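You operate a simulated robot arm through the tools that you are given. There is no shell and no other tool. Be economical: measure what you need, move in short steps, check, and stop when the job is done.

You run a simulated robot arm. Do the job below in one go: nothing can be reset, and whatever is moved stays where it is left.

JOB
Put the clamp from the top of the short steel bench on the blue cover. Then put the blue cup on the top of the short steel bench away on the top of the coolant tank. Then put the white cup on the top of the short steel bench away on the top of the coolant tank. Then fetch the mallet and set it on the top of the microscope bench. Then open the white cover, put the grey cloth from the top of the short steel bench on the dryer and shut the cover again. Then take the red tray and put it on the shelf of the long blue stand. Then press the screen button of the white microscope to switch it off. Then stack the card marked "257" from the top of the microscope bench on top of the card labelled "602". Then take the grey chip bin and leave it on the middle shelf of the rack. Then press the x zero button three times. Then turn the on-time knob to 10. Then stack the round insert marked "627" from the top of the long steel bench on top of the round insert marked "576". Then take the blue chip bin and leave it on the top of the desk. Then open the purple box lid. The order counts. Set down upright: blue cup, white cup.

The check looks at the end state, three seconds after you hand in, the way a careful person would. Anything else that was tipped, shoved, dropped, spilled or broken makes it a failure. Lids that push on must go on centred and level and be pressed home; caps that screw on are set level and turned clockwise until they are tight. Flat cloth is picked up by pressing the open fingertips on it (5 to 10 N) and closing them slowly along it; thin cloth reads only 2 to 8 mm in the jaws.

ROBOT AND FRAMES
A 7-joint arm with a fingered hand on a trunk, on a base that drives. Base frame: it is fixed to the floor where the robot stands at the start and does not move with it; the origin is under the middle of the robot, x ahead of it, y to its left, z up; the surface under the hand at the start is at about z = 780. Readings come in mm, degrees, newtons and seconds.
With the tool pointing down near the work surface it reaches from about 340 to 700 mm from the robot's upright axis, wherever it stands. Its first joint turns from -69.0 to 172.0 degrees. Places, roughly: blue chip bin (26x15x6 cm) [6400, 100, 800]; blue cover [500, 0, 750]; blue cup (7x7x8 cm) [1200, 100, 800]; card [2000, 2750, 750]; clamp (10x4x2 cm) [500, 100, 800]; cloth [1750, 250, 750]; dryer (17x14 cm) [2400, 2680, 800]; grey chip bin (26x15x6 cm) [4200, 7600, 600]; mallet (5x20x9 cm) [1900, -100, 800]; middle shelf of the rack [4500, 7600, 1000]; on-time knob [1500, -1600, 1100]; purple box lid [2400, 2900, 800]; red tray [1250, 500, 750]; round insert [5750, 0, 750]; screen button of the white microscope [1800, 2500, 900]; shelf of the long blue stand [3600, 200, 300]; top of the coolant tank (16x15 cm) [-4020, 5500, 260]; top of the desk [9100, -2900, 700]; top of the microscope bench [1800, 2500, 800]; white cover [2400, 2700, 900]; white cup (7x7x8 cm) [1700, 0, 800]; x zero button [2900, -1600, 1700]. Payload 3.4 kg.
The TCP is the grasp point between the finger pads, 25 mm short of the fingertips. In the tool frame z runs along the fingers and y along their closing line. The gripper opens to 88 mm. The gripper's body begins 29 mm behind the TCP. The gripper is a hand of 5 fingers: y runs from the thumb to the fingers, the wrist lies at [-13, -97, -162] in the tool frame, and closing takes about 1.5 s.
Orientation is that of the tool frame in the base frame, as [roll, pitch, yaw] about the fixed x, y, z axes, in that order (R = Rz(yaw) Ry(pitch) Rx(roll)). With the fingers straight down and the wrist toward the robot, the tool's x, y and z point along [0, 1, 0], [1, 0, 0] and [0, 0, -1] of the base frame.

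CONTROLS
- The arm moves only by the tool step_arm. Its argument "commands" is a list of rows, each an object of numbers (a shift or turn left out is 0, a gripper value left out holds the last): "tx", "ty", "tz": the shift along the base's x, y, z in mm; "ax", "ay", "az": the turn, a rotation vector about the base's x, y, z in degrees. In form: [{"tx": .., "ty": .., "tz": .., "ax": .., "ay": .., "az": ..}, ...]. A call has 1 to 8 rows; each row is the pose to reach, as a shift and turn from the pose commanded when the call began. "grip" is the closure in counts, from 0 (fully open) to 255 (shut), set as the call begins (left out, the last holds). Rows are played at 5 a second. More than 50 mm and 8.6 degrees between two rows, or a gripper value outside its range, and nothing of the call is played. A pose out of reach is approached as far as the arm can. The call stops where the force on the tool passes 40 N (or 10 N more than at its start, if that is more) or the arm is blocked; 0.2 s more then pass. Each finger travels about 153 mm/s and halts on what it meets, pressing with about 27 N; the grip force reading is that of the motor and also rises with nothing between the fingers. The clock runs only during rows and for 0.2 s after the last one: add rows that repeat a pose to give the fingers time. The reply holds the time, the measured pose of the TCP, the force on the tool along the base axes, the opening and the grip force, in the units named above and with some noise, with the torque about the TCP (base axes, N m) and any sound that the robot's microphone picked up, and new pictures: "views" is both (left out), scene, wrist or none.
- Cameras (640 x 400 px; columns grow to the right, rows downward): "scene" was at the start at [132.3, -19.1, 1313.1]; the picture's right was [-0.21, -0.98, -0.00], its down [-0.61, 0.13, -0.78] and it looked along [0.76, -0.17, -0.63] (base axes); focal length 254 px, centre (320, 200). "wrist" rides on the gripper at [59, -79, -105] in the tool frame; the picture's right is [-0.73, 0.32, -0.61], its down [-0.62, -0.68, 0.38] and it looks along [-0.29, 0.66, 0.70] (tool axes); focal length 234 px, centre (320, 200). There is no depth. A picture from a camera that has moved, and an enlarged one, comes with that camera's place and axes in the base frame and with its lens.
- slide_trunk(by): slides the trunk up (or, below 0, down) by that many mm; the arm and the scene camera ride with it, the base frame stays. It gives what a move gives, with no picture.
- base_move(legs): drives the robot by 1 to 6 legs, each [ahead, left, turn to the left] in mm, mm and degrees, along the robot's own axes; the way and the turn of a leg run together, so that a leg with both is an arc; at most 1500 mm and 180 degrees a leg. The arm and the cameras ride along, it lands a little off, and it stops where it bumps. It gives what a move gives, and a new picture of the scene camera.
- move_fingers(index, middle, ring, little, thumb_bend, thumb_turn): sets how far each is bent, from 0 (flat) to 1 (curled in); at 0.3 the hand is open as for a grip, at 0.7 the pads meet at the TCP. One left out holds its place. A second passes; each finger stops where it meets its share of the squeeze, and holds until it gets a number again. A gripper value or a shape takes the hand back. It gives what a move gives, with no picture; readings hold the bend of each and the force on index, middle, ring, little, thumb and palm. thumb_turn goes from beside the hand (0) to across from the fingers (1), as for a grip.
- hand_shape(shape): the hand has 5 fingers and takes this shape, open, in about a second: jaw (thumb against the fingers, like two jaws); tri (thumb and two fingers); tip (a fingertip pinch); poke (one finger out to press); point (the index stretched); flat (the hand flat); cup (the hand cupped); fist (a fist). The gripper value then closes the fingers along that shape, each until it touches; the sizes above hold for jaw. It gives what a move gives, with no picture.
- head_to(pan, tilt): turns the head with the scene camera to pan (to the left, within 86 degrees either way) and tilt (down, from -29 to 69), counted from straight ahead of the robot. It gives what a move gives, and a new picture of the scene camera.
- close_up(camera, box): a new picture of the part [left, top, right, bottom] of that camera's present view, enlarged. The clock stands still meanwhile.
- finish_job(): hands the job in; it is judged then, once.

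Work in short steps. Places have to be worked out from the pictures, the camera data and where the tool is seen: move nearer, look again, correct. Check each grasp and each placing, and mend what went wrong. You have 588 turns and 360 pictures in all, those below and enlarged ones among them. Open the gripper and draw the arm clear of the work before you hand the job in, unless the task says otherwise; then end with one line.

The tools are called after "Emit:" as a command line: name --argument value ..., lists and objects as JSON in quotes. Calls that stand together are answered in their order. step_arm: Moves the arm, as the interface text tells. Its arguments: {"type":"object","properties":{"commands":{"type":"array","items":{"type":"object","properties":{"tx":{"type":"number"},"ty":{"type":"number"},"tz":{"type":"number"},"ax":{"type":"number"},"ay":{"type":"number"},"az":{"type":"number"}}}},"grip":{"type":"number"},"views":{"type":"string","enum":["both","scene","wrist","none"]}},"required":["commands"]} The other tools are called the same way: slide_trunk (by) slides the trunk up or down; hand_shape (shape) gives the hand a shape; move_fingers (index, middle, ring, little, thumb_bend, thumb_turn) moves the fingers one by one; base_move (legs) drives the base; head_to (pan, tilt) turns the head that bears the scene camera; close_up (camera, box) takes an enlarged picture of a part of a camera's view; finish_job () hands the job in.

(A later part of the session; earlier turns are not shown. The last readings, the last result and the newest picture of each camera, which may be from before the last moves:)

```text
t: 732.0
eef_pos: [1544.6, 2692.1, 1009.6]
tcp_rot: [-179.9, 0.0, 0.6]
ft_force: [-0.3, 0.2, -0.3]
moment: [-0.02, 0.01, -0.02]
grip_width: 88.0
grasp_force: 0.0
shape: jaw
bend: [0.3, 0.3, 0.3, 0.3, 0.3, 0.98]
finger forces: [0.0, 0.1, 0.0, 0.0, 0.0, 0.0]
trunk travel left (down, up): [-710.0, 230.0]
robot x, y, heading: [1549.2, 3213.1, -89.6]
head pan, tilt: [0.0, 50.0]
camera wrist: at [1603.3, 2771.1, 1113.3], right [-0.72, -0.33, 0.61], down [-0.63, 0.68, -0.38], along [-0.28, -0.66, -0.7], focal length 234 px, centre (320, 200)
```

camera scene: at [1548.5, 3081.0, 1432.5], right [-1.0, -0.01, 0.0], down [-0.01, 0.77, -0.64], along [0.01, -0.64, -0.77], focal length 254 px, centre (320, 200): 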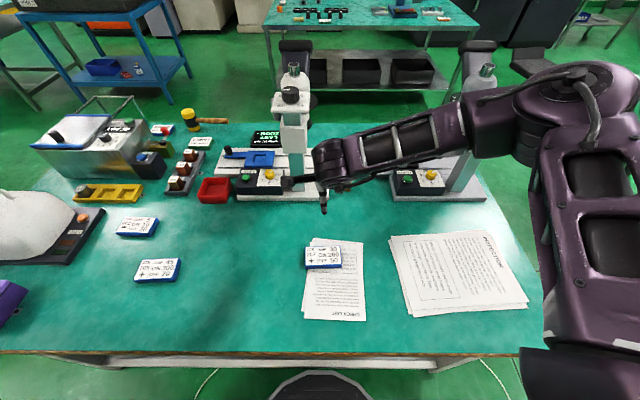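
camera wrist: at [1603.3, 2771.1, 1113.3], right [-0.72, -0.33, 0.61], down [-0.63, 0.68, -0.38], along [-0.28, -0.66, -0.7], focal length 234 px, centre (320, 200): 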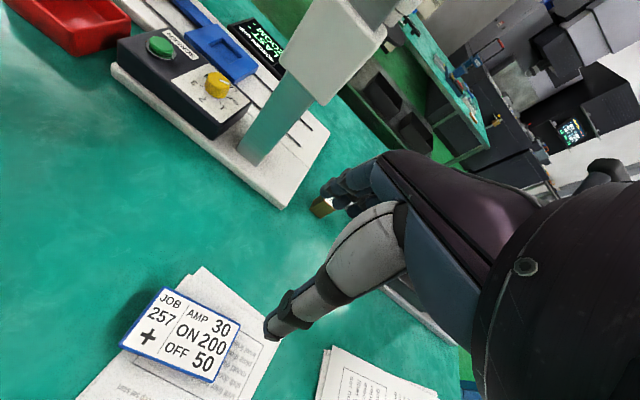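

Card 257: x 1496–1594, y 2724–2779. Move above and descend.

Emit:
step_arm --commands '[{"ty": 20, "tz": -35}, {"ty": 40, "tz": -75}, {"ty": 59, "tz": -115}, {"ty": 59, "tz": -150}]' --views "both"

```text
t: 733.0
eef_pos: [1543.2, 2752.2, 856.8]
tcp_rot: [-179.9, -0.1, 0.6]
ft_force: [0.3, -0.1, 0.3]
moment: [-0.02, 0.0, -0.06]
grip_width: 87.9
grasp_force: 0.0
shape: jaw
bend: [0.3, 0.3, 0.3, 0.3, 0.3, 0.98]
finger forces: [0.0, 0.1, 0.0, 0.1, 0.0, 0.1]
trunk travel left (down, up): [-710.0, 230.0]
robot x, y, heading: [1552.4, 3207.8, -89.7]
head pan, tilt: [0.0, 50.0]
camera scene: at [1548.5, 3080.4, 1432.5], right [-1.0, -0.01, 0.0], down [-0.01, 0.77, -0.64], along [0.01, -0.64, -0.77], focal length 254 px, centre (320, 200)
camera wrist: at [1602.0, 2830.7, 961.6], right [-0.72, -0.33, 0.6], down [-0.63, 0.68, -0.38], along [-0.28, -0.66, -0.7], focal length 234 px, centre (320, 200)
```

scene: 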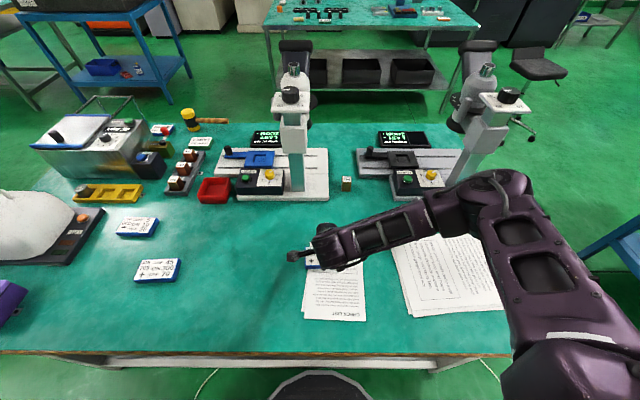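
wrist: 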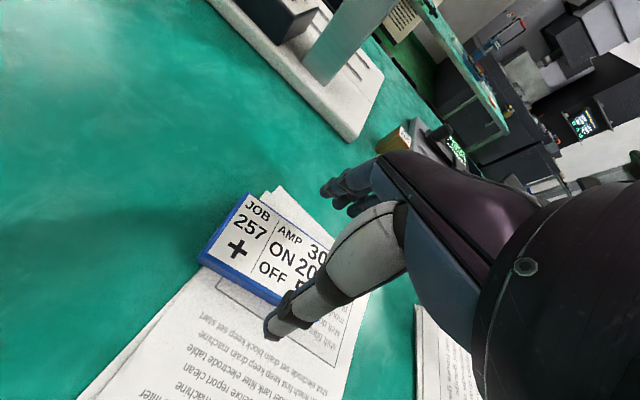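

Emit:
step_arm --commands '[{"tx": 2, "tz": -15}, {"tx": 2, "tz": -30}, {"tx": 2, "tz": -45}]' --views "none"

Emit:
step_arm --commands '[{}, {}, {}, {}, {}, {}, {}]' --grip 255 --views "wrist"

```text
t: 733.8
eef_pos: [1546.6, 2751.6, 812.0]
tcp_rot: [-180.0, 0.0, 0.5]
ft_force: [0.1, 0.6, -0.3]
moment: [0.01, -0.05, -0.01]
grip_width: 87.9
grasp_force: 0.1
shape: jaw
bend: [0.3, 0.3, 0.3, 0.3, 0.3, 0.98]
finger forces: [0.0, 0.1, 0.0, 0.1, 0.0, 0.0]
trunk travel left (down, up): [-710.0, 230.0]
robot x, y, heading: [1549.1, 3208.5, -89.7]
head pan, tilt: [0.0, 50.0]
```

```text
t: 735.4
eef_pos: [1545.4, 2752.4, 813.2]
tcp_rot: [-179.9, -0.1, 0.7]
ft_force: [-1.1, 1.1, 0.8]
moment: [0.0, 0.04, -0.05]
grip_width: 54.1
grasp_force: 27.2
shape: jaw
bend: [0.29, 0.4, 0.37, 0.42, 0.64, 0.99]
finger forces: [13.4, 7.0, 3.1, 1.3, 24.2, 0.0]
trunk travel left (down, up): [-710.0, 230.0]
robot x, y, heading: [1548.2, 3207.6, -89.7]
head pan, tilt: [0.0, 50.0]
camera wrist: at [1604.3, 2830.5, 917.7], right [-0.72, -0.33, 0.61], down [-0.63, 0.68, -0.38], along [-0.28, -0.66, -0.7], focal length 234 px, centre (320, 200)
```

wrist: 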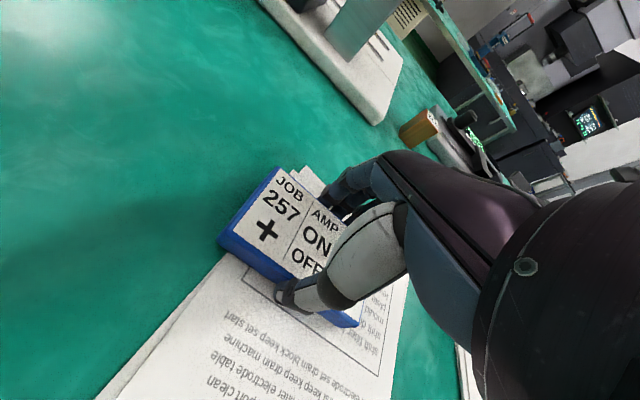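

Gripped. Lift and move left toward card 602.

Emit:
step_arm --commands '[{"tz": 20}, {"tz": 60}, {"tz": 100}, {"tz": 140}]' --views "wrist"

Emit:
base_move --legs '[[0, 560, 0]]'

```text
t: 736.4
eef_pos: [1547.0, 2752.1, 954.1]
tcp_rot: [-179.9, -0.1, 0.7]
ft_force: [-0.2, -0.1, -0.8]
moment: [-0.01, -0.01, 0.03]
grip_width: 53.9
grasp_force: 26.8
shape: jaw
bend: [0.29, 0.4, 0.37, 0.43, 0.64, 0.99]
finger forces: [13.5, 7.1, 3.3, 0.5, 24.3, 0.0]
trunk travel left (down, up): [-710.0, 230.0]
robot x, y, heading: [1550.1, 3209.4, -89.8]
head pan, tilt: [0.0, 50.0]
camera wrist: at [1606.3, 2830.6, 1058.7], right [-0.72, -0.33, 0.61], down [-0.63, 0.68, -0.38], along [-0.28, -0.66, -0.7], focal length 234 px, centre (320, 200)
```

wrist: 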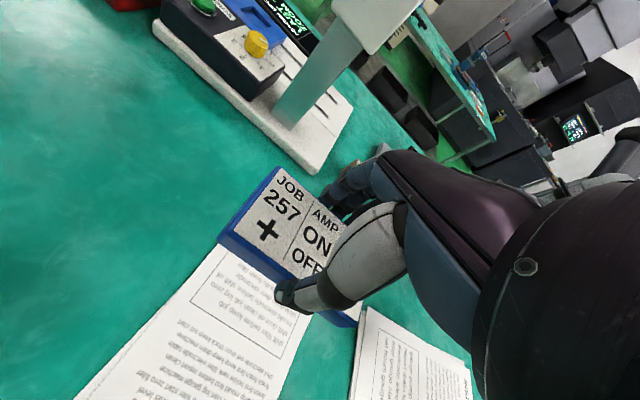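

```text
t: 739.7
eef_pos: [2109.8, 2753.9, 954.3]
tcp_rot: [-179.8, -0.2, 0.1]
ft_force: [0.1, -0.7, -0.1]
moment: [0.0, -0.02, -0.06]
grip_width: 54.0
grasp_force: 26.7
shape: jaw
bend: [0.29, 0.4, 0.37, 0.43, 0.64, 0.99]
finger forces: [13.6, 7.2, 3.2, 0.6, 24.2, 0.0]
trunk travel left (down, up): [-710.0, 230.0]
robot x, y, heading: [2115.5, 3209.3, -90.1]
head pan, tilt: [0.0, 50.0]
camera scene: at [2113.8, 3082.5, 1432.5], right [-1.0, 0.0, 0.0], down [0.0, 0.77, -0.64], along [0.0, -0.64, -0.77], focal length 254 px, centre (320, 200)
```

scene: 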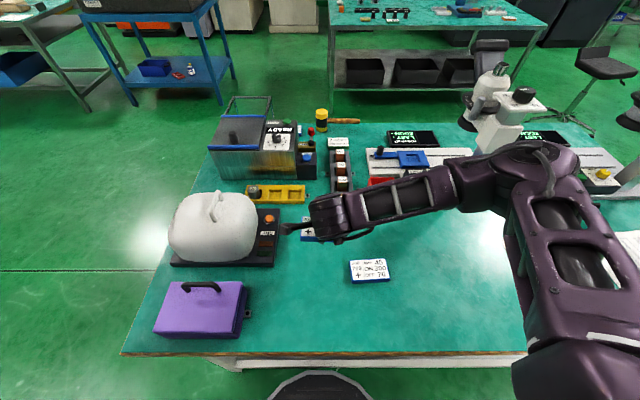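

Shift the hand aside to see card 602 with the wrist camera.

Emit:
step_arm --commands '[{"tx": -45}, {"tx": -90}]' --views "both"

```text
t: 740.3
eef_pos: [2019.9, 2754.7, 953.7]
tcp_rot: [-179.9, -0.3, 0.1]
ft_force: [0.5, 0.8, -1.1]
moment: [0.01, -0.02, -0.01]
grip_width: 54.0
grasp_force: 26.7
shape: jaw
bend: [0.29, 0.4, 0.37, 0.43, 0.64, 0.99]
finger forces: [13.6, 7.1, 3.1, 0.6, 24.2, 0.0]
trunk travel left (down, up): [-710.0, 230.0]
robot x, y, heading: [2117.0, 3209.0, -90.3]
head pan, tilt: [0.0, 50.0]
camera scene: at [2112.0, 3083.4, 1432.6], right [-1.0, 0.0, 0.0], down [0.0, 0.77, -0.64], along [0.0, -0.64, -0.77], focal length 254 px, centre (320, 200)
camera wrist: at [2077.7, 2832.3, 1059.0], right [-0.73, -0.33, 0.6], down [-0.62, 0.68, -0.38], along [-0.29, -0.66, -0.7], focal length 234 px, centre (320, 200)
```

scene: 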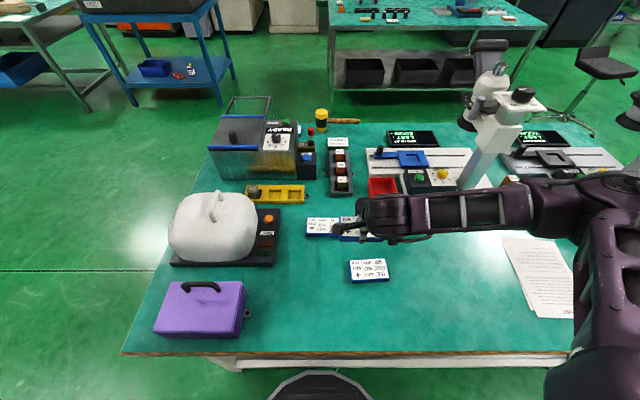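
wrist: 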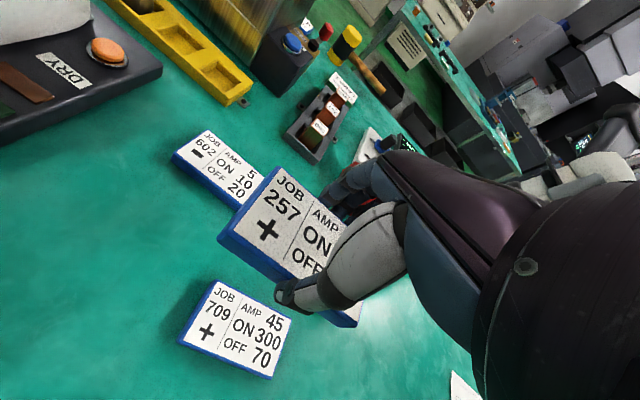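

Emit:
close_up --camera "scene" --box '[290, 195, 410, 295]'

Emit:
close_up --camera "wrist" --box '[160, 110, 300, 220]'

```text
4.00 times, centred on (350, 245) of scene
camera zoom: at [2112.0, 3083.4, 1432.6], right [-1.0, 0.0, 0.0], down [0.0, 0.77, -0.64], along [0.0, -0.64, -0.77], focal length 1017 px, centre (200, 20)
```

zoom: 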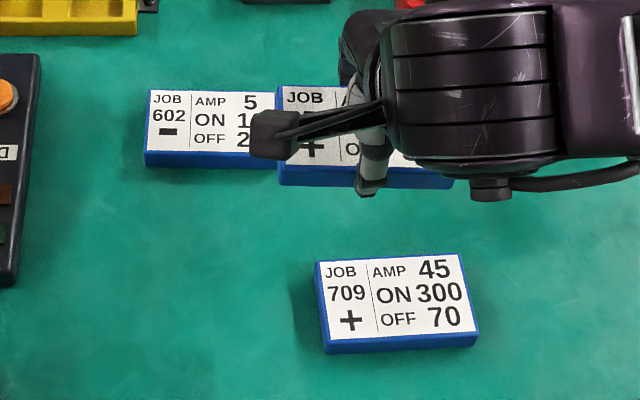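

```text
3.64 times, centred on (230, 165) of wrist
camera zoom: at [2077.7, 2832.3, 1059.0], right [-0.73, -0.33, 0.6], down [-0.62, 0.68, -0.38], along [-0.29, -0.66, -0.7], focal length 852 px, centre (647, 327)
```

zoom: 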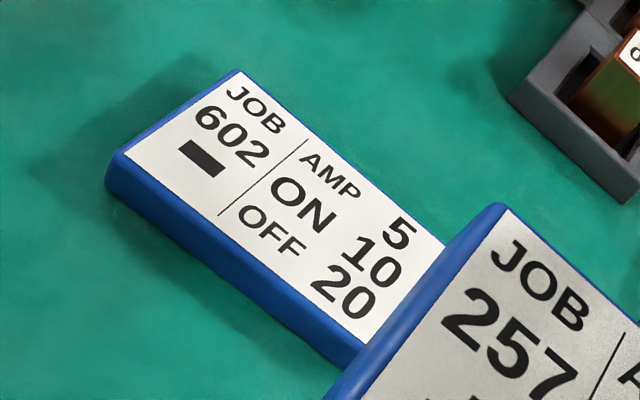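

Card 602 centred ≈(2105,2652); the held card is centred on the TCP. Move over it and lower.

Emit:
step_arm --commands '[{"tx": 25, "ty": -25, "tz": -10}, {"tx": 50, "ty": -50, "tz": -25}, {"tx": 72, "ty": -78, "tz": -45}, {"tx": 85, "ty": -102, "tz": -75}, {"tx": 85, "ty": -102, "tz": -98}]' --views "both"

```text
t: 741.5
eef_pos: [2104.6, 2652.7, 856.6]
tcp_rot: [-179.8, -0.2, 0.1]
ft_force: [0.3, -1.0, -0.4]
moment: [0.0, -0.03, -0.03]
grip_width: 54.0
grasp_force: 26.8
shape: jaw
bend: [0.29, 0.4, 0.37, 0.43, 0.64, 0.99]
finger forces: [13.7, 7.1, 3.2, 0.5, 24.2, 0.0]
trunk travel left (down, up): [-710.0, 230.0]
robot x, y, heading: [2115.8, 3207.9, -89.9]
head pan, tilt: [0.0, 50.0]
camera scene: at [2113.2, 3082.7, 1432.6], right [-1.0, 0.0, 0.0], down [0.0, 0.77, -0.64], along [0.0, -0.64, -0.77], focal length 254 px, centre (320, 200)
camera wrist: at [2163.3, 2730.4, 961.7], right [-0.73, -0.32, 0.6], down [-0.62, 0.68, -0.38], along [-0.29, -0.66, -0.7], focal length 234 px, centre (320, 200)
```

scene: 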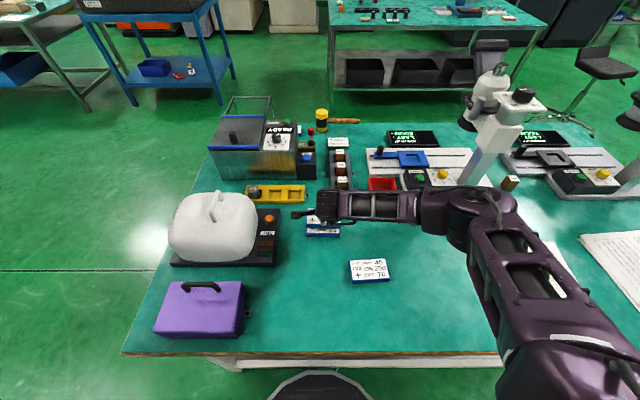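
wrist: 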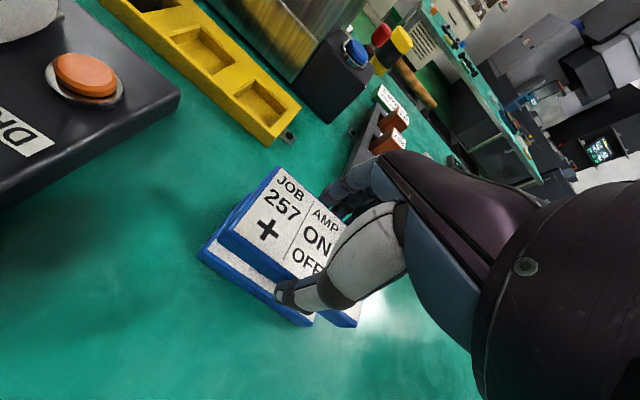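

Emit:
close_up --camera "wrist" --box '[180, 150, 380, 340]'

Emit:
close_up --camera "scene" --box '[280, 190, 380, 250]'

```text
2.11 times, centred on (280, 245) of wrist
camera zoom: at [2163.3, 2730.4, 961.7], right [-0.73, -0.32, 0.6], down [-0.62, 0.68, -0.38], along [-0.29, -0.66, -0.7], focal length 493 px, centre (404, 105)
```

zoom: 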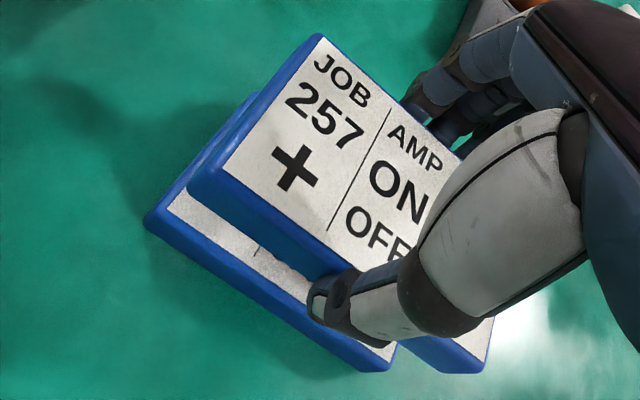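

```text
6.40 times, centred on (330, 220) of scene
camera zoom: at [2113.2, 3082.7, 1432.6], right [-1.0, 0.0, 0.0], down [0.0, 0.77, -0.64], along [0.0, -0.64, -0.77], focal length 1628 px, centre (256, 72)
```

zoom: 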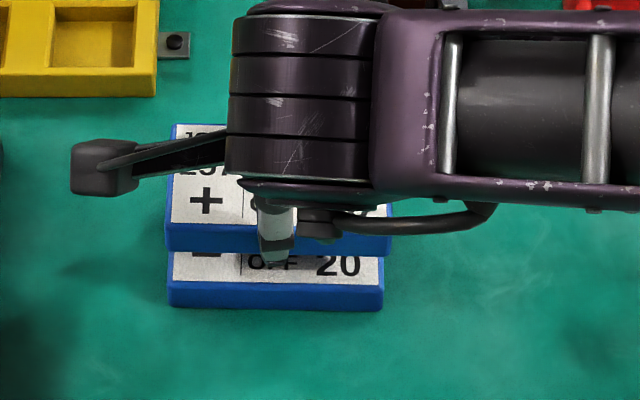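

Aligned within a millimetre or two in both directions. Lower to contact.

Emit:
step_arm --commands '[{"tz": -10}, {"tz": -18}, {"tz": -22}, {"tz": -25}, {"tz": -27}, {"tz": -29}, {"tz": -31}, {"tz": -33}]' --views "none"

```text
t: 743.3
eef_pos: [2104.1, 2651.5, 828.3]
tcp_rot: [179.6, -0.2, 0.0]
ft_force: [-2.2, -1.9, 35.9]
moment: [-0.45, 0.57, -0.03]
grip_width: 53.7
grasp_force: 26.7
shape: jaw
bend: [0.28, 0.39, 0.36, 0.41, 0.64, 0.99]
finger forces: [15.7, 8.8, 4.0, 12.7, 25.6, 0.0]
trunk travel left (down, up): [-710.0, 230.0]
robot x, y, heading: [2112.5, 3209.3, -90.2]
head pan, tilt: [0.0, 50.0]
```

Emit:
step_arm --commands '[{"tz": 4}, {"tz": 5}, {"tz": 5}]' --views "none"

Emit:
step_arm --commands '[{}, {}, {}, {}, {}]' --grip 0 --views "none"

Emit:
step_arm --commands '[{"tz": 15}, {"tz": 40}, {"tz": 80}, {"tz": 120}, {"tz": 160}]' --views "wrist"

```text
t: 744.1
eef_pos: [2104.5, 2652.5, 828.6]
tcp_rot: [179.9, -0.1, 0.0]
ft_force: [-1.9, -4.2, 18.9]
moment: [-0.34, 0.35, 0.02]
grip_width: 53.7
grasp_force: 27.1
shape: jaw
bend: [0.28, 0.39, 0.36, 0.41, 0.65, 0.99]
finger forces: [15.8, 8.9, 3.9, 7.0, 24.9, 0.0]
trunk travel left (down, up): [-710.0, 230.0]
robot x, y, heading: [2117.4, 3208.4, -89.8]
head pan, tilt: [0.0, 50.0]
```

```text
t: 745.3
eef_pos: [2105.5, 2650.7, 826.9]
tcp_rot: [-179.9, -0.2, 0.0]
ft_force: [-0.1, 0.0, -0.2]
moment: [0.02, 0.04, -0.02]
grip_width: 87.5
grasp_force: 0.0
shape: jaw
bend: [0.3, 0.3, 0.3, 0.3, 0.3, 0.98]
finger forces: [0.0, 0.0, 0.0, 0.0, 0.0, 0.0]
trunk travel left (down, up): [-710.0, 230.0]
robot x, y, heading: [2116.5, 3210.7, -90.2]
head pan, tilt: [0.0, 50.0]
```

```text
t: 746.5
eef_pos: [2104.4, 2651.7, 986.9]
tcp_rot: [-179.8, -0.1, 0.1]
ft_force: [-0.3, -0.1, -0.1]
moment: [0.04, 0.0, -0.01]
grip_width: 87.5
grasp_force: 0.0
shape: jaw
bend: [0.3, 0.3, 0.3, 0.3, 0.3, 0.98]
finger forces: [0.0, 0.0, 0.0, 0.0, 0.0, 0.1]
trunk travel left (down, up): [-710.0, 230.0]
robot x, y, heading: [2114.6, 3208.3, -90.0]
head pan, tilt: [0.0, 50.0]
camera wrist: at [2163.8, 2730.1, 1092.3], right [-0.73, -0.33, 0.61], down [-0.62, 0.68, -0.38], along [-0.29, -0.66, -0.7], focal length 234 px, centre (320, 200)
```

wrist: 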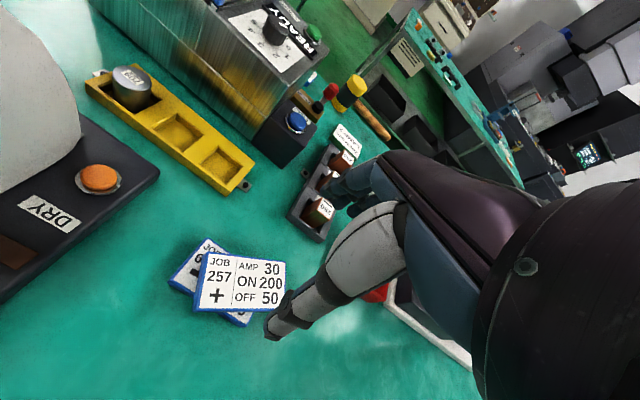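

The top card twisted about 28° when released (the index was springing back). I'll regrasp it aligned to its present angle, rotate it square and release more gently, thumb first.

Emit:
step_arm --commands '[{"tx": -3, "ty": -4, "tz": -25, "az": 8}, {"tx": -6, "ty": -8, "tz": -50, "az": 16}, {"tx": -9, "ty": -11, "tz": -75, "az": 24}, {"tx": -11, "ty": -14, "tz": -105, "az": 28}]' --views "wrist"

```text
t: 747.5
eef_pos: [2093.7, 2637.1, 881.3]
tcp_rot: [-179.8, -0.2, 28.3]
ft_force: [-1.2, 0.9, -1.0]
moment: [-0.01, 0.01, -0.01]
grip_width: 87.6
grasp_force: 0.0
shape: jaw
bend: [0.3, 0.3, 0.3, 0.3, 0.3, 0.98]
finger forces: [0.0, 0.0, 0.0, 0.0, 0.0, 0.0]
trunk travel left (down, up): [-710.0, 230.0]
robot x, y, heading: [2115.7, 3213.0, -90.0]
head pan, tilt: [0.0, 50.0]
camera wrist: at [2109.1, 2733.3, 986.0], right [-0.49, -0.63, 0.6], down [-0.87, 0.31, -0.38], along [0.06, -0.71, -0.7], focal length 234 px, centre (320, 200)
```

wrist: 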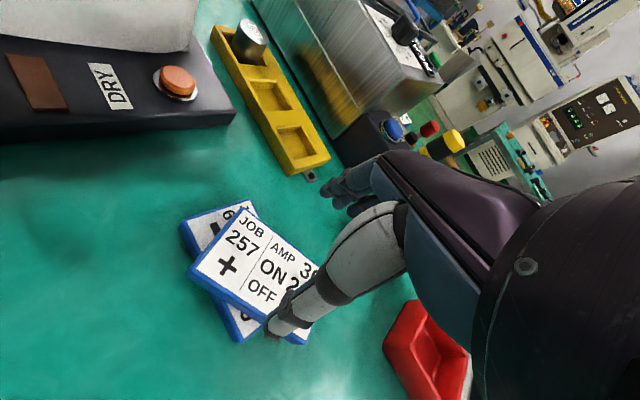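

Hand is aligned with the card. Lower so only the top card is gripped, and close.

Emit:
step_arm --commands '[{"tz": -20}, {"tz": -40}, {"tz": -52}]' --views "none"

Emit:
step_arm --commands '[{}, {}, {}, {}, {}, {}, {}]' --grip 255 --views "wrist"

```text
t: 748.3
eef_pos: [2094.0, 2636.8, 831.1]
tcp_rot: [-179.9, -0.1, 28.2]
ft_force: [0.5, 0.2, 0.8]
moment: [-0.01, -0.02, -0.01]
grip_width: 87.7
grasp_force: 0.0
shape: jaw
bend: [0.3, 0.3, 0.3, 0.3, 0.3, 0.98]
finger forces: [0.1, 0.0, 0.1, 0.0, 0.1, 0.0]
trunk travel left (down, up): [-710.0, 230.0]
robot x, y, heading: [2114.1, 3210.2, -90.2]
head pan, tilt: [0.0, 50.0]
```

```text
t: 749.9
eef_pos: [2095.8, 2637.8, 831.0]
tcp_rot: [-179.9, -0.1, 28.1]
ft_force: [-0.2, -0.7, 0.2]
moment: [-0.02, 0.02, -0.01]
grip_width: 54.2
grasp_force: 26.9
shape: jaw
bend: [0.28, 0.4, 0.37, 0.41, 0.65, 0.99]
finger forces: [13.7, 7.3, 3.1, 0.1, 23.9, 0.0]
trunk travel left (down, up): [-710.0, 230.0]
robot x, y, heading: [2114.3, 3209.6, -90.4]
head pan, tilt: [0.0, 50.0]
camera wrist: at [2110.1, 2734.0, 935.6], right [-0.49, -0.63, 0.6], down [-0.87, 0.31, -0.38], along [0.05, -0.71, -0.7], focal length 234 px, centre (320, 200)
```

wrist: 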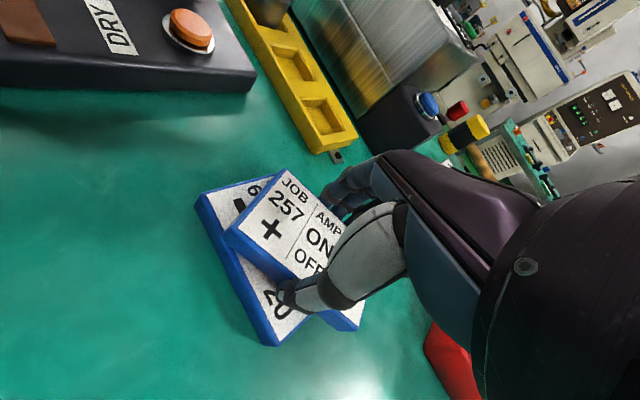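

Regrasped. Lift 15 mm, rotate back and recentre over card 602.

Emit:
step_arm --commands '[{"tz": 15}, {"tx": 2, "ty": 4, "tz": 22, "az": -7}, {"tx": 4, "ty": 8, "tz": 22, "az": -14}, {"tx": 7, "ty": 12, "tz": 22, "az": -21}, {"tx": 9.5, "ty": 14.5, "tz": 22, "az": -28.1}]' --views "none"

Emit:
close_up --camera "wrist" --box '[180, 150, 380, 340]'

Emit:
close_up --camera "scene" --box '[280, 190, 380, 250]'

```text
t: 751.1
eef_pos: [2104.6, 2652.0, 852.6]
tcp_rot: [-179.9, -0.2, -0.1]
ft_force: [-0.6, 0.1, -1.5]
moment: [0.03, 0.01, -0.01]
grip_width: 54.3
grasp_force: 27.1
shape: jaw
bend: [0.28, 0.4, 0.37, 0.41, 0.65, 0.99]
finger forces: [13.7, 7.4, 3.1, 0.1, 23.9, 0.0]
trunk travel left (down, up): [-710.0, 230.0]
robot x, y, heading: [2116.1, 3210.7, -90.2]
head pan, tilt: [0.0, 50.0]
```

```text
2.11 times, centred on (280, 245) of wrist
camera zoom: at [2163.7, 2729.3, 958.1], right [-0.73, -0.32, 0.61], down [-0.62, 0.68, -0.38], along [-0.29, -0.65, -0.7], focal length 493 px, centre (404, 105)
```

zoom: 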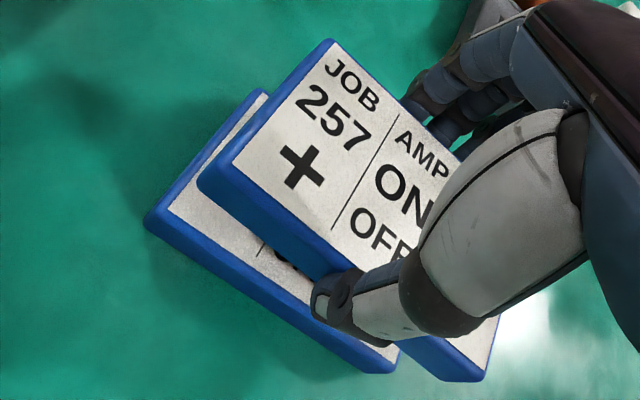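

```text
6.40 times, centred on (330, 220) of scene
camera zoom: at [2114.1, 3082.4, 1432.5], right [-1.0, 0.0, 0.0], down [0.0, 0.77, -0.64], along [0.0, -0.64, -0.77], focal length 1628 px, centre (256, 72)
```

zoom: 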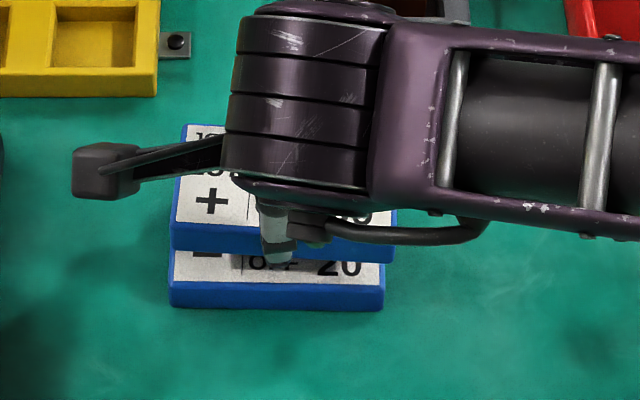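

Upper card is ~4.5° off; correct it, shift 2 mm, and lower.

Emit:
step_arm --commands '[{"tx": 2, "az": 4.5}, {"tx": 2, "az": 4.5, "tz": -8}, {"tx": 2, "az": 4.5, "tz": -15}, {"tx": 2, "az": 4.5, "tz": -19}, {"tx": 2, "az": 4.5, "tz": -22}, {"tx": 2, "az": 4.5, "tz": -24}]' --views "none"

```text
t: 752.5
eef_pos: [2104.7, 2650.6, 830.2]
tcp_rot: [180.0, -0.1, 4.6]
ft_force: [-0.8, -0.7, 6.3]
moment: [-0.05, 0.01, 0.02]
grip_width: 54.1
grasp_force: 27.1
shape: jaw
bend: [0.28, 0.4, 0.37, 0.41, 0.65, 0.99]
finger forces: [13.8, 7.6, 3.5, 0.4, 24.6, 0.0]
trunk travel left (down, up): [-710.0, 230.0]
robot x, y, heading: [2115.9, 3208.6, -89.9]
head pan, tilt: [0.0, 50.0]
```

Light contact (6 N). Release with the thumb first, slowly.

Emit:
move_fingers --thumb_bend 0.58

Emit:
close_up --camera "scene" --box '[280, 190, 380, 250]'

```text
t: 753.5
eef_pos: [2105.6, 2653.5, 828.8]
tcp_rot: [180.0, -0.2, 4.5]
ft_force: [1.7, -2.3, 10.9]
moment: [0.13, -0.02, -0.08]
grip_width: 53.6
grasp_force: 14.7
shape: fingers
bend: [0.74, 0.44, 0.4, 0.41, 0.45, 1.0]
finger forces: [10.3, 4.7, 1.0, 0.1, 13.7, 0.0]
trunk travel left (down, up): [-710.0, 230.0]
robot x, y, heading: [2114.7, 3209.4, -90.0]
head pan, tilt: [0.0, 50.0]
```

```text
6.40 times, centred on (330, 220) of scene
camera zoom: at [2113.9, 3083.9, 1432.7], right [-1.0, 0.0, 0.0], down [0.0, 0.77, -0.64], along [0.0, -0.64, -0.77], focal length 1628 px, centre (256, 72)
```

zoom: 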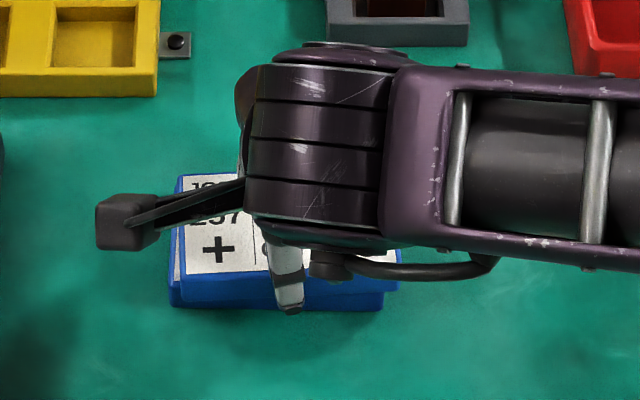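

Emit:
step_arm --commands '[{"tz": 3}]' --views "none"

Emit:
move_fingers --index 0.3 --middle 0.3 --ring 0.3 --little 0.3 --thumb_bend 0.3

Emit:
step_arm --commands '[{"tz": 15}, {"tz": 40}, {"tz": 80}, {"tz": 110}]' --views "wrist"

```text
t: 753.9
eef_pos: [2105.2, 2652.5, 831.1]
tcp_rot: [-179.7, -0.2, 4.5]
ft_force: [0.6, 0.1, 1.7]
moment: [0.06, -0.01, -0.02]
grip_width: 54.1
grasp_force: 13.9
shape: fingers
bend: [0.74, 0.44, 0.4, 0.41, 0.44, 1.0]
finger forces: [9.4, 3.9, 0.4, 0.0, 14.1, 0.1]
trunk travel left (down, up): [-710.0, 230.0]
robot x, y, heading: [2119.0, 3213.3, -90.0]
head pan, tilt: [0.0, 50.0]
```

```text
t: 754.9
eef_pos: [2104.4, 2651.7, 831.8]
tcp_rot: [-179.9, -0.1, 4.5]
ft_force: [0.1, 0.7, -0.4]
moment: [0.0, -0.01, 0.0]
grip_width: 84.7
grasp_force: 0.0
shape: fingers
bend: [0.3, 0.3, 0.3, 0.3, 0.29, 1.0]
finger forces: [0.0, 0.0, 0.0, 0.1, 0.2, 0.0]
trunk travel left (down, up): [-710.0, 230.0]
robot x, y, heading: [2115.1, 3212.8, -89.9]
head pan, tilt: [0.0, 50.0]
```

```text
t: 755.9
eef_pos: [2105.6, 2653.7, 941.0]
tcp_rot: [-179.8, -0.1, 4.5]
ft_force: [0.1, 0.1, -0.5]
moment: [-0.01, 0.0, 0.0]
grip_width: 84.6
grasp_force: 0.1
shape: fingers
bend: [0.3, 0.3, 0.3, 0.3, 0.3, 1.0]
finger forces: [0.0, 0.0, 0.0, 0.0, 0.0, 0.1]
trunk travel left (down, up): [-710.0, 230.0]
robot x, y, heading: [2113.8, 3209.9, -90.3]
head pan, tilt: [0.0, 50.0]
camera wrist: at [2158.5, 2735.9, 1045.4], right [-0.7, -0.38, 0.61], down [-0.67, 0.63, -0.38], along [-0.24, -0.68, -0.7], focal length 234 px, centre (320, 200)
```

wrist: 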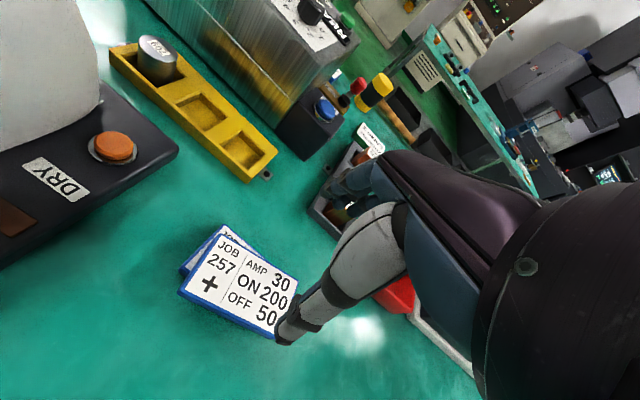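

The cards are stacked and stable. Next the grey chip bin near (4200,7600); back away from the bench, and drive over to look.

Emit:
step_arm --commands '[{"tz": 40, "ty": 30, "az": -2}, {"tz": 80, "ty": 60, "az": -4.5}]' --grip 0 --views "none"

Emit:
base_move --legs '[[-250, 0, 0], [0, 1500, 0], [0, 800, 0], [0, 0, 90], [0, 0, 90]]'

Emit:
head_to --pan 0 --tilt 15

```text
t: 756.5
eef_pos: [2105.3, 2715.1, 1018.3]
tcp_rot: [-179.9, 0.0, -0.1]
ft_force: [0.6, 0.4, 0.3]
moment: [-0.01, 0.01, 0.01]
grip_width: 87.7
grasp_force: 0.1
shape: jaw
bend: [0.3, 0.3, 0.3, 0.3, 0.3, 0.98]
finger forces: [0.0, 0.0, 0.0, 0.1, 0.0, 0.0]
trunk travel left (down, up): [-710.0, 230.0]
robot x, y, heading: [2113.0, 3210.0, -90.4]
head pan, tilt: [0.0, 50.0]
```

```text
t: 776.9
eef_pos: [4424.5, 3971.0, 1019.2]
tcp_rot: [-179.9, -0.1, -179.7]
ft_force: [-0.2, -0.2, 0.4]
moment: [0.02, -0.05, 0.01]
grip_width: 87.8
grasp_force: 0.0
shape: jaw
bend: [0.3, 0.3, 0.3, 0.3, 0.3, 0.98]
finger forces: [0.0, 0.0, 0.1, 0.0, 0.0, 0.0]
trunk travel left (down, up): [-710.0, 230.0]
robot x, y, heading: [4417.7, 3476.4, 90.0]
head pan, tilt: [0.0, 50.0]
camera scene: at [4413.2, 3601.0, 1432.5], right [1.0, 0.0, 0.0], down [0.0, -0.77, -0.64], along [0.0, 0.64, -0.77], focal length 254 px, centre (320, 200)
```

scene: 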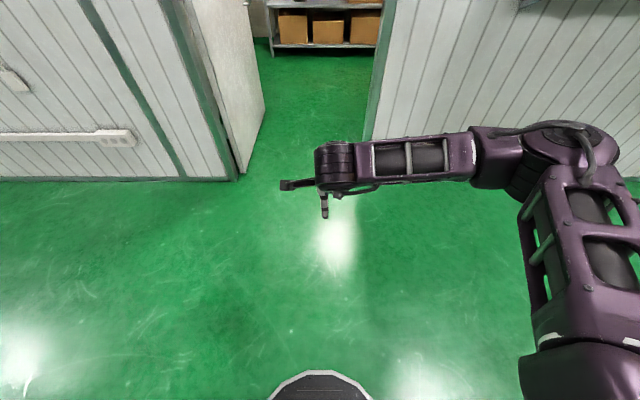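

```text
t: 777.9
eef_pos: [4424.7, 3971.2, 1018.1]
tcp_rot: [-179.9, -0.1, -179.8]
ft_force: [0.7, 0.0, -0.2]
moment: [0.02, 0.0, 0.03]
grip_width: 88.2
grasp_force: 0.1
shape: jaw
bend: [0.3, 0.3, 0.3, 0.3, 0.3, 0.98]
finger forces: [0.0, 0.0, 0.1, 0.1, 0.0, 0.1]
trunk travel left (down, up): [-710.0, 230.0]
robot x, y, heading: [4414.6, 3475.3, 90.1]
head pan, tilt: [0.0, 15.0]
camera scene: at [4413.2, 3617.4, 1486.2], right [1.0, 0.0, 0.0], down [0.0, -0.26, -0.97], along [0.0, 0.97, -0.26], focal length 254 px, centre (320, 200)
```

scene: 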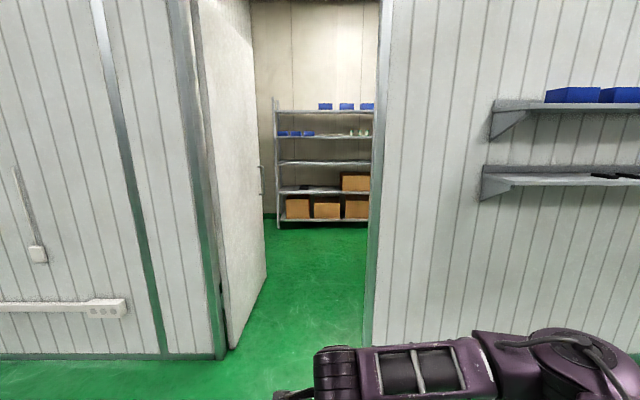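

Through the doorway (x≈3760–4773) the rack is visible: the grey bin is on the shelf at z≈620 and the empty middle shelf is at z≈1040. Drive through at x≈4145.

Emit:
base_move --legs '[[0, 270, 0], [1400, 0, 0]]'

```text
t: 786.4
eef_pos: [4150.5, 5382.3, 1019.7]
tcp_rot: [-179.9, -0.1, -179.4]
ft_force: [0.1, 0.8, 0.0]
moment: [0.02, -0.01, 0.0]
grip_width: 87.8
grasp_force: 0.1
shape: jaw
bend: [0.3, 0.3, 0.3, 0.3, 0.3, 0.98]
finger forces: [0.0, 0.0, 0.0, 0.1, 0.0, 0.1]
trunk travel left (down, up): [-710.0, 230.0]
robot x, y, heading: [4145.3, 4889.4, 90.4]
head pan, tilt: [0.0, 15.0]
camera scene: at [4140.0, 5029.8, 1486.3], right [1.0, 0.01, 0.0], down [0.0, -0.26, -0.97], along [-0.01, 0.97, -0.26], focal length 254 px, centre (320, 200)
```

scene: 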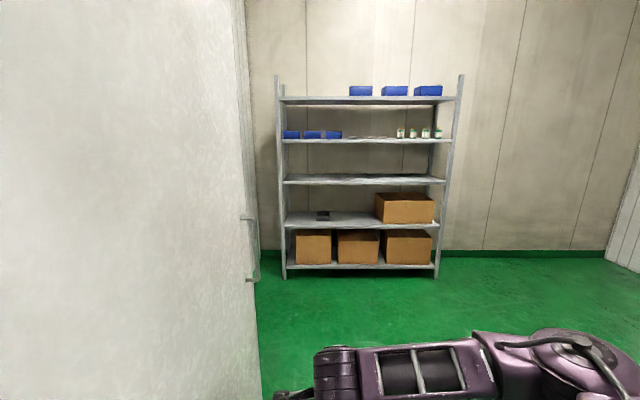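

Emit:
close_up --camera "scene" --box '[270, 160, 390, 235]'

```text
5.33 times, centred on (330, 198) of scene
camera zoom: at [4140.0, 5029.8, 1486.3], right [1.0, 0.01, 0.0], down [0.0, -0.26, -0.97], along [-0.01, 0.97, -0.26], focal length 1356 px, centre (267, 213)
```

zoom: 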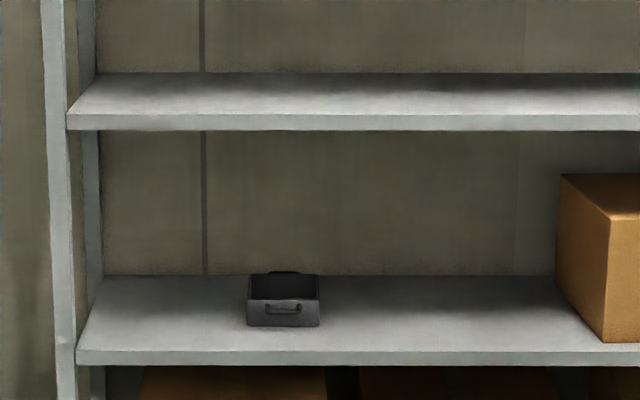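

Bin: 15 cm end faces the front (front wall at y≈7526, x≈4150, shelf z≈587), with drawer-style handles at both ends. I'll pinch its front wall from above, approaching diagonally so the elbow stays outside the rack.

Emit:
base_move --legs '[[1500, 0, -0.4], [250, 0, 0], [0, 0, -40]]'

Emit:
head_to --pan 45 --tilt 30

```text
t: 797.2
eef_pos: [4423.9, 7027.1, 1020.1]
tcp_rot: [-179.9, -0.1, 141.3]
ft_force: [-0.9, -0.2, -0.9]
moment: [0.0, 0.01, 0.01]
grip_width: 87.9
grasp_force: 0.1
shape: jaw
bend: [0.3, 0.3, 0.3, 0.3, 0.3, 0.98]
finger forces: [0.1, 0.0, 0.0, 0.0, 0.0, 0.0]
trunk travel left (down, up): [-710.0, 230.0]
robot x, y, heading: [4103.1, 6645.6, 51.3]
head pan, tilt: [0.0, 15.0]
camera scene: at [4193.8, 6757.6, 1486.3], right [0.78, -0.63, 0.0], down [-0.16, -0.2, -0.97], along [0.6, 0.75, -0.26], focal length 254 px, centre (320, 200)
```

scene: 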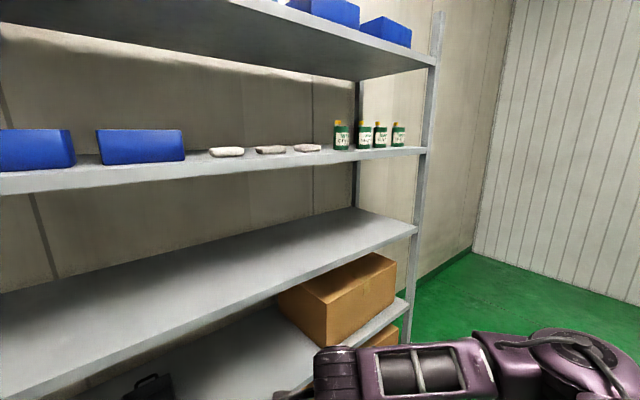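

```text
t: 798.3
eef_pos: [4424.5, 7027.0, 1019.9]
tcp_rot: [-179.9, -0.1, 141.4]
ft_force: [0.1, 0.7, -0.3]
moment: [0.0, 0.01, 0.0]
grip_width: 87.8
grasp_force: 0.0
shape: jaw
bend: [0.3, 0.3, 0.3, 0.3, 0.3, 0.98]
finger forces: [0.0, 0.0, 0.1, 0.0, 0.0, 0.0]
trunk travel left (down, up): [-710.0, 230.0]
robot x, y, heading: [4105.5, 6645.7, 51.1]
head pan, tilt: [45.0, 30.0]
camera scene: at [4125.6, 6774.8, 1462.1], right [0.99, 0.11, 0.0], down [0.05, -0.5, -0.87], along [-0.09, 0.86, -0.5], focal length 254 px, centre (320, 200)
```

scene: 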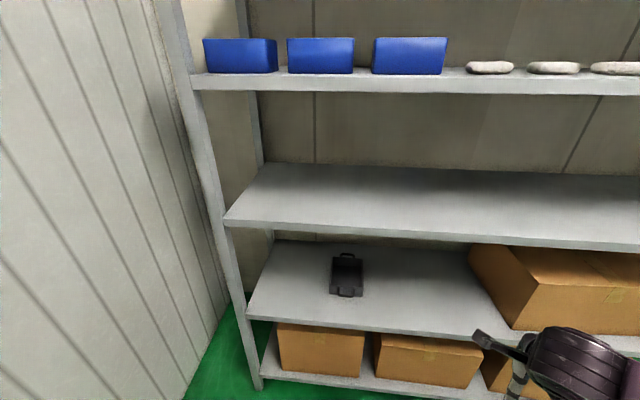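

Emit:
close_up --camera "scene" --box '[310, 240, 390, 305]'

```text
6.15 times, centred on (350, 272) of scene
camera zoom: at [4125.6, 6774.8, 1462.1], right [0.99, 0.11, 0.0], down [0.05, -0.5, -0.87], along [-0.09, 0.86, -0.5], focal length 1565 px, centre (135, -246)
```

zoom: 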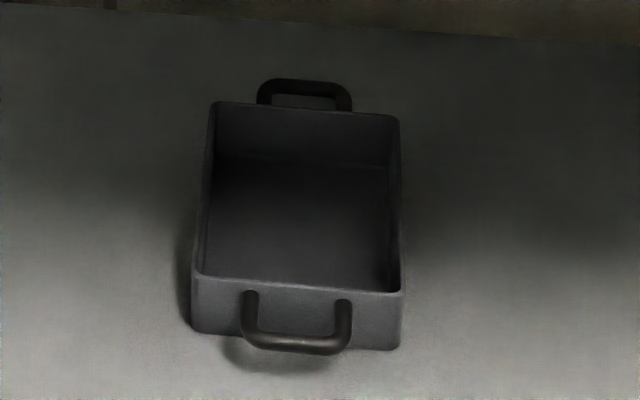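

Bin is empty; its front wall spans x 4090–4224 at y≈7497 with a bail handle sticking out 35 mm. The thumb can go down inside the bail loop. Lower the trunk, rotate the hand square to the rack, and set the thumb nearly closed.

Emit:
slide_trunk --by -310

Emit:
step_arm --commands '[{"az": 8}, {"az": 16}, {"az": 24}, {"az": 32}, {"az": 38.6}]' --views "none"

Emit:
move_fingers --thumb_bend 0.62 --index 0.35 --middle 0.35 --ring 0.35 --little 0.35

Emit:
base_move --legs '[[0, 490, 0]]'

```text
t: 801.4
eef_pos: [4424.1, 7026.9, 709.0]
tcp_rot: [-179.8, -0.1, 141.4]
ft_force: [0.4, 0.3, 0.7]
moment: [-0.02, -0.01, 0.02]
grip_width: 87.9
grasp_force: 0.1
shape: jaw
bend: [0.3, 0.3, 0.3, 0.3, 0.3, 0.98]
finger forces: [0.0, 0.1, 0.0, 0.1, 0.1, 0.1]
trunk travel left (down, up): [-400.0, 540.0]
robot x, y, heading: [4105.1, 6644.6, 51.3]
head pan, tilt: [45.0, 30.0]
```

```text
t: 802.6
eef_pos: [4423.3, 7027.2, 710.0]
tcp_rot: [-179.9, -0.1, -180.0]
ft_force: [0.5, 0.3, -0.7]
moment: [-0.02, 0.05, 0.01]
grip_width: 87.9
grasp_force: 0.0
shape: jaw
bend: [0.3, 0.3, 0.3, 0.3, 0.3, 0.98]
finger forces: [0.1, 0.1, 0.0, 0.0, 0.0, 0.1]
trunk travel left (down, up): [-400.0, 540.0]
robot x, y, heading: [4105.4, 6644.1, 51.3]
head pan, tilt: [45.0, 30.0]
```

```text
t: 803.6
eef_pos: [4423.5, 7027.4, 709.2]
tcp_rot: [-179.9, -0.1, 179.9]
ft_force: [0.0, 0.5, -0.2]
moment: [0.0, -0.02, 0.03]
grip_width: 45.7
grasp_force: 0.0
shape: fingers
bend: [0.35, 0.35, 0.35, 0.35, 0.62, 0.98]
finger forces: [0.0, 0.0, 0.0, 0.0, 0.1, 0.0]
trunk travel left (down, up): [-400.0, 540.0]
robot x, y, heading: [4105.6, 6644.3, 51.5]
head pan, tilt: [45.0, 30.0]
```

```text
t: 806.5
eef_pos: [4037.9, 7335.3, 709.2]
tcp_rot: [-179.9, 0.0, 179.9]
ft_force: [-0.7, -0.2, -0.2]
moment: [0.02, 0.03, 0.02]
grip_width: 45.4
grasp_force: 0.1
shape: fingers
bend: [0.35, 0.35, 0.35, 0.35, 0.62, 0.98]
finger forces: [0.0, 0.0, 0.0, 0.0, 0.1, 0.0]
trunk travel left (down, up): [-400.0, 540.0]
robot x, y, heading: [3718.5, 6956.2, 51.4]
head pan, tilt: [45.0, 30.0]
camera scene: at [3739.5, 7084.3, 1152.1], right [0.99, 0.11, 0.0], down [0.05, -0.5, -0.87], along [-0.09, 0.86, -0.5], focal length 254 px, centre (320, 200)
```

scene: 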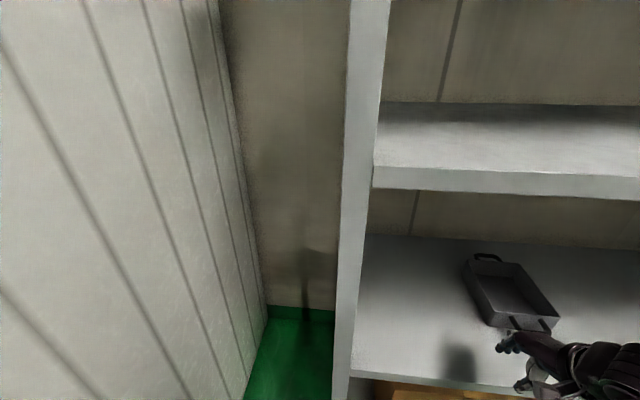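

Emit:
step_arm --commands '[{"tx": 20, "tz": 8}]' --views "wrist"

```text
t: 806.9
eef_pos: [4058.2, 7335.8, 718.0]
tcp_rot: [-179.9, 0.0, -180.0]
ft_force: [-0.3, -0.2, 0.1]
moment: [0.0, 0.0, 0.02]
grip_width: 45.6
grasp_force: 0.1
shape: fingers
bend: [0.35, 0.35, 0.35, 0.35, 0.62, 0.98]
finger forces: [0.0, 0.0, 0.0, 0.0, 0.0, 0.0]
trunk travel left (down, up): [-400.0, 540.0]
robot x, y, heading: [3719.4, 6953.4, 51.3]
head pan, tilt: [45.0, 30.0]
camera wrist: at [4000.7, 7256.5, 822.2], right [0.73, 0.32, 0.6], down [0.62, -0.68, -0.38], along [0.29, 0.66, -0.7], focal length 234 px, centre (320, 200)
```

wrist: 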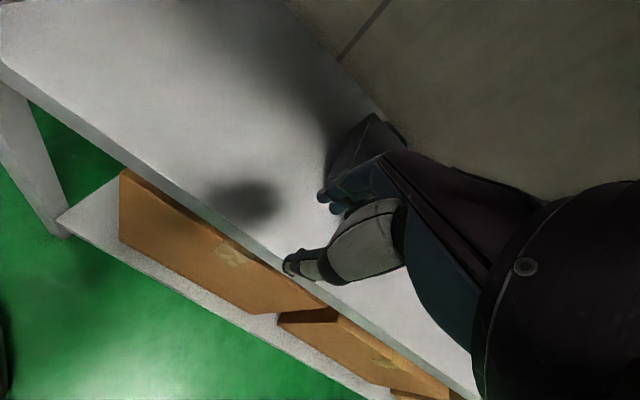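

Emit:
step_arm --commands '[{"tx": 45}, {"tx": 90}, {"tx": 130}]' --views "wrist"

```text
t: 807.7
eef_pos: [4177.7, 7339.8, 717.0]
tcp_rot: [-180.0, -0.1, 179.9]
ft_force: [-0.2, -0.2, 0.4]
moment: [-0.02, 0.02, 0.02]
grip_width: 45.8
grasp_force: 0.0
shape: fingers
bend: [0.35, 0.35, 0.35, 0.35, 0.62, 0.98]
finger forces: [0.0, 0.0, 0.0, 0.0, 0.0, 0.1]
out of reach, approached as far as the arm can: row 3
trunk travel left (down, up): [-400.0, 540.0]
robot x, y, heading: [3723.0, 6956.4, 51.5]
head pan, tilt: [45.0, 30.0]
camera wrist: at [4120.1, 7259.5, 821.1], right [0.73, 0.32, 0.61], down [0.62, -0.68, -0.38], along [0.29, 0.66, -0.7], focal length 234 px, centre (320, 200)
```

wrist: 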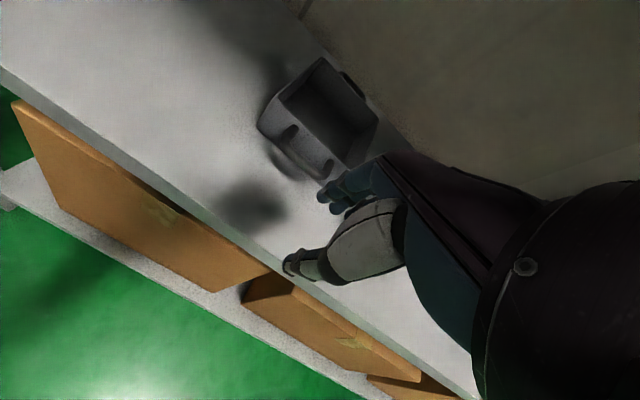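

Emit:
close_up --camera "wrist" --box '[240, 40, 400, 200]'

```text
2.50 times, centred on (320, 120) of wrist
camera zoom: at [4120.1, 7259.5, 821.1], right [0.73, 0.32, 0.61], down [0.62, -0.68, -0.38], along [0.29, 0.66, -0.7], focal length 585 px, centre (320, 400)
```

zoom: 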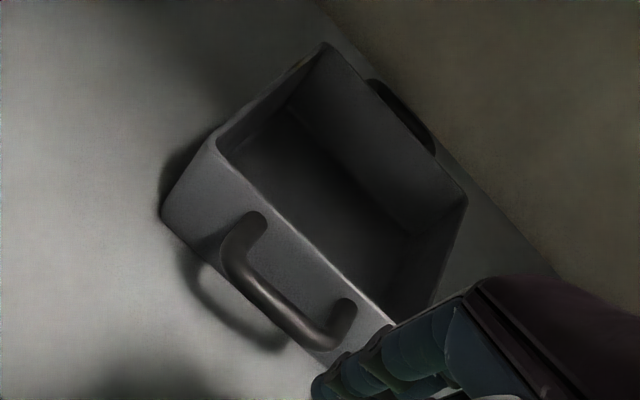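

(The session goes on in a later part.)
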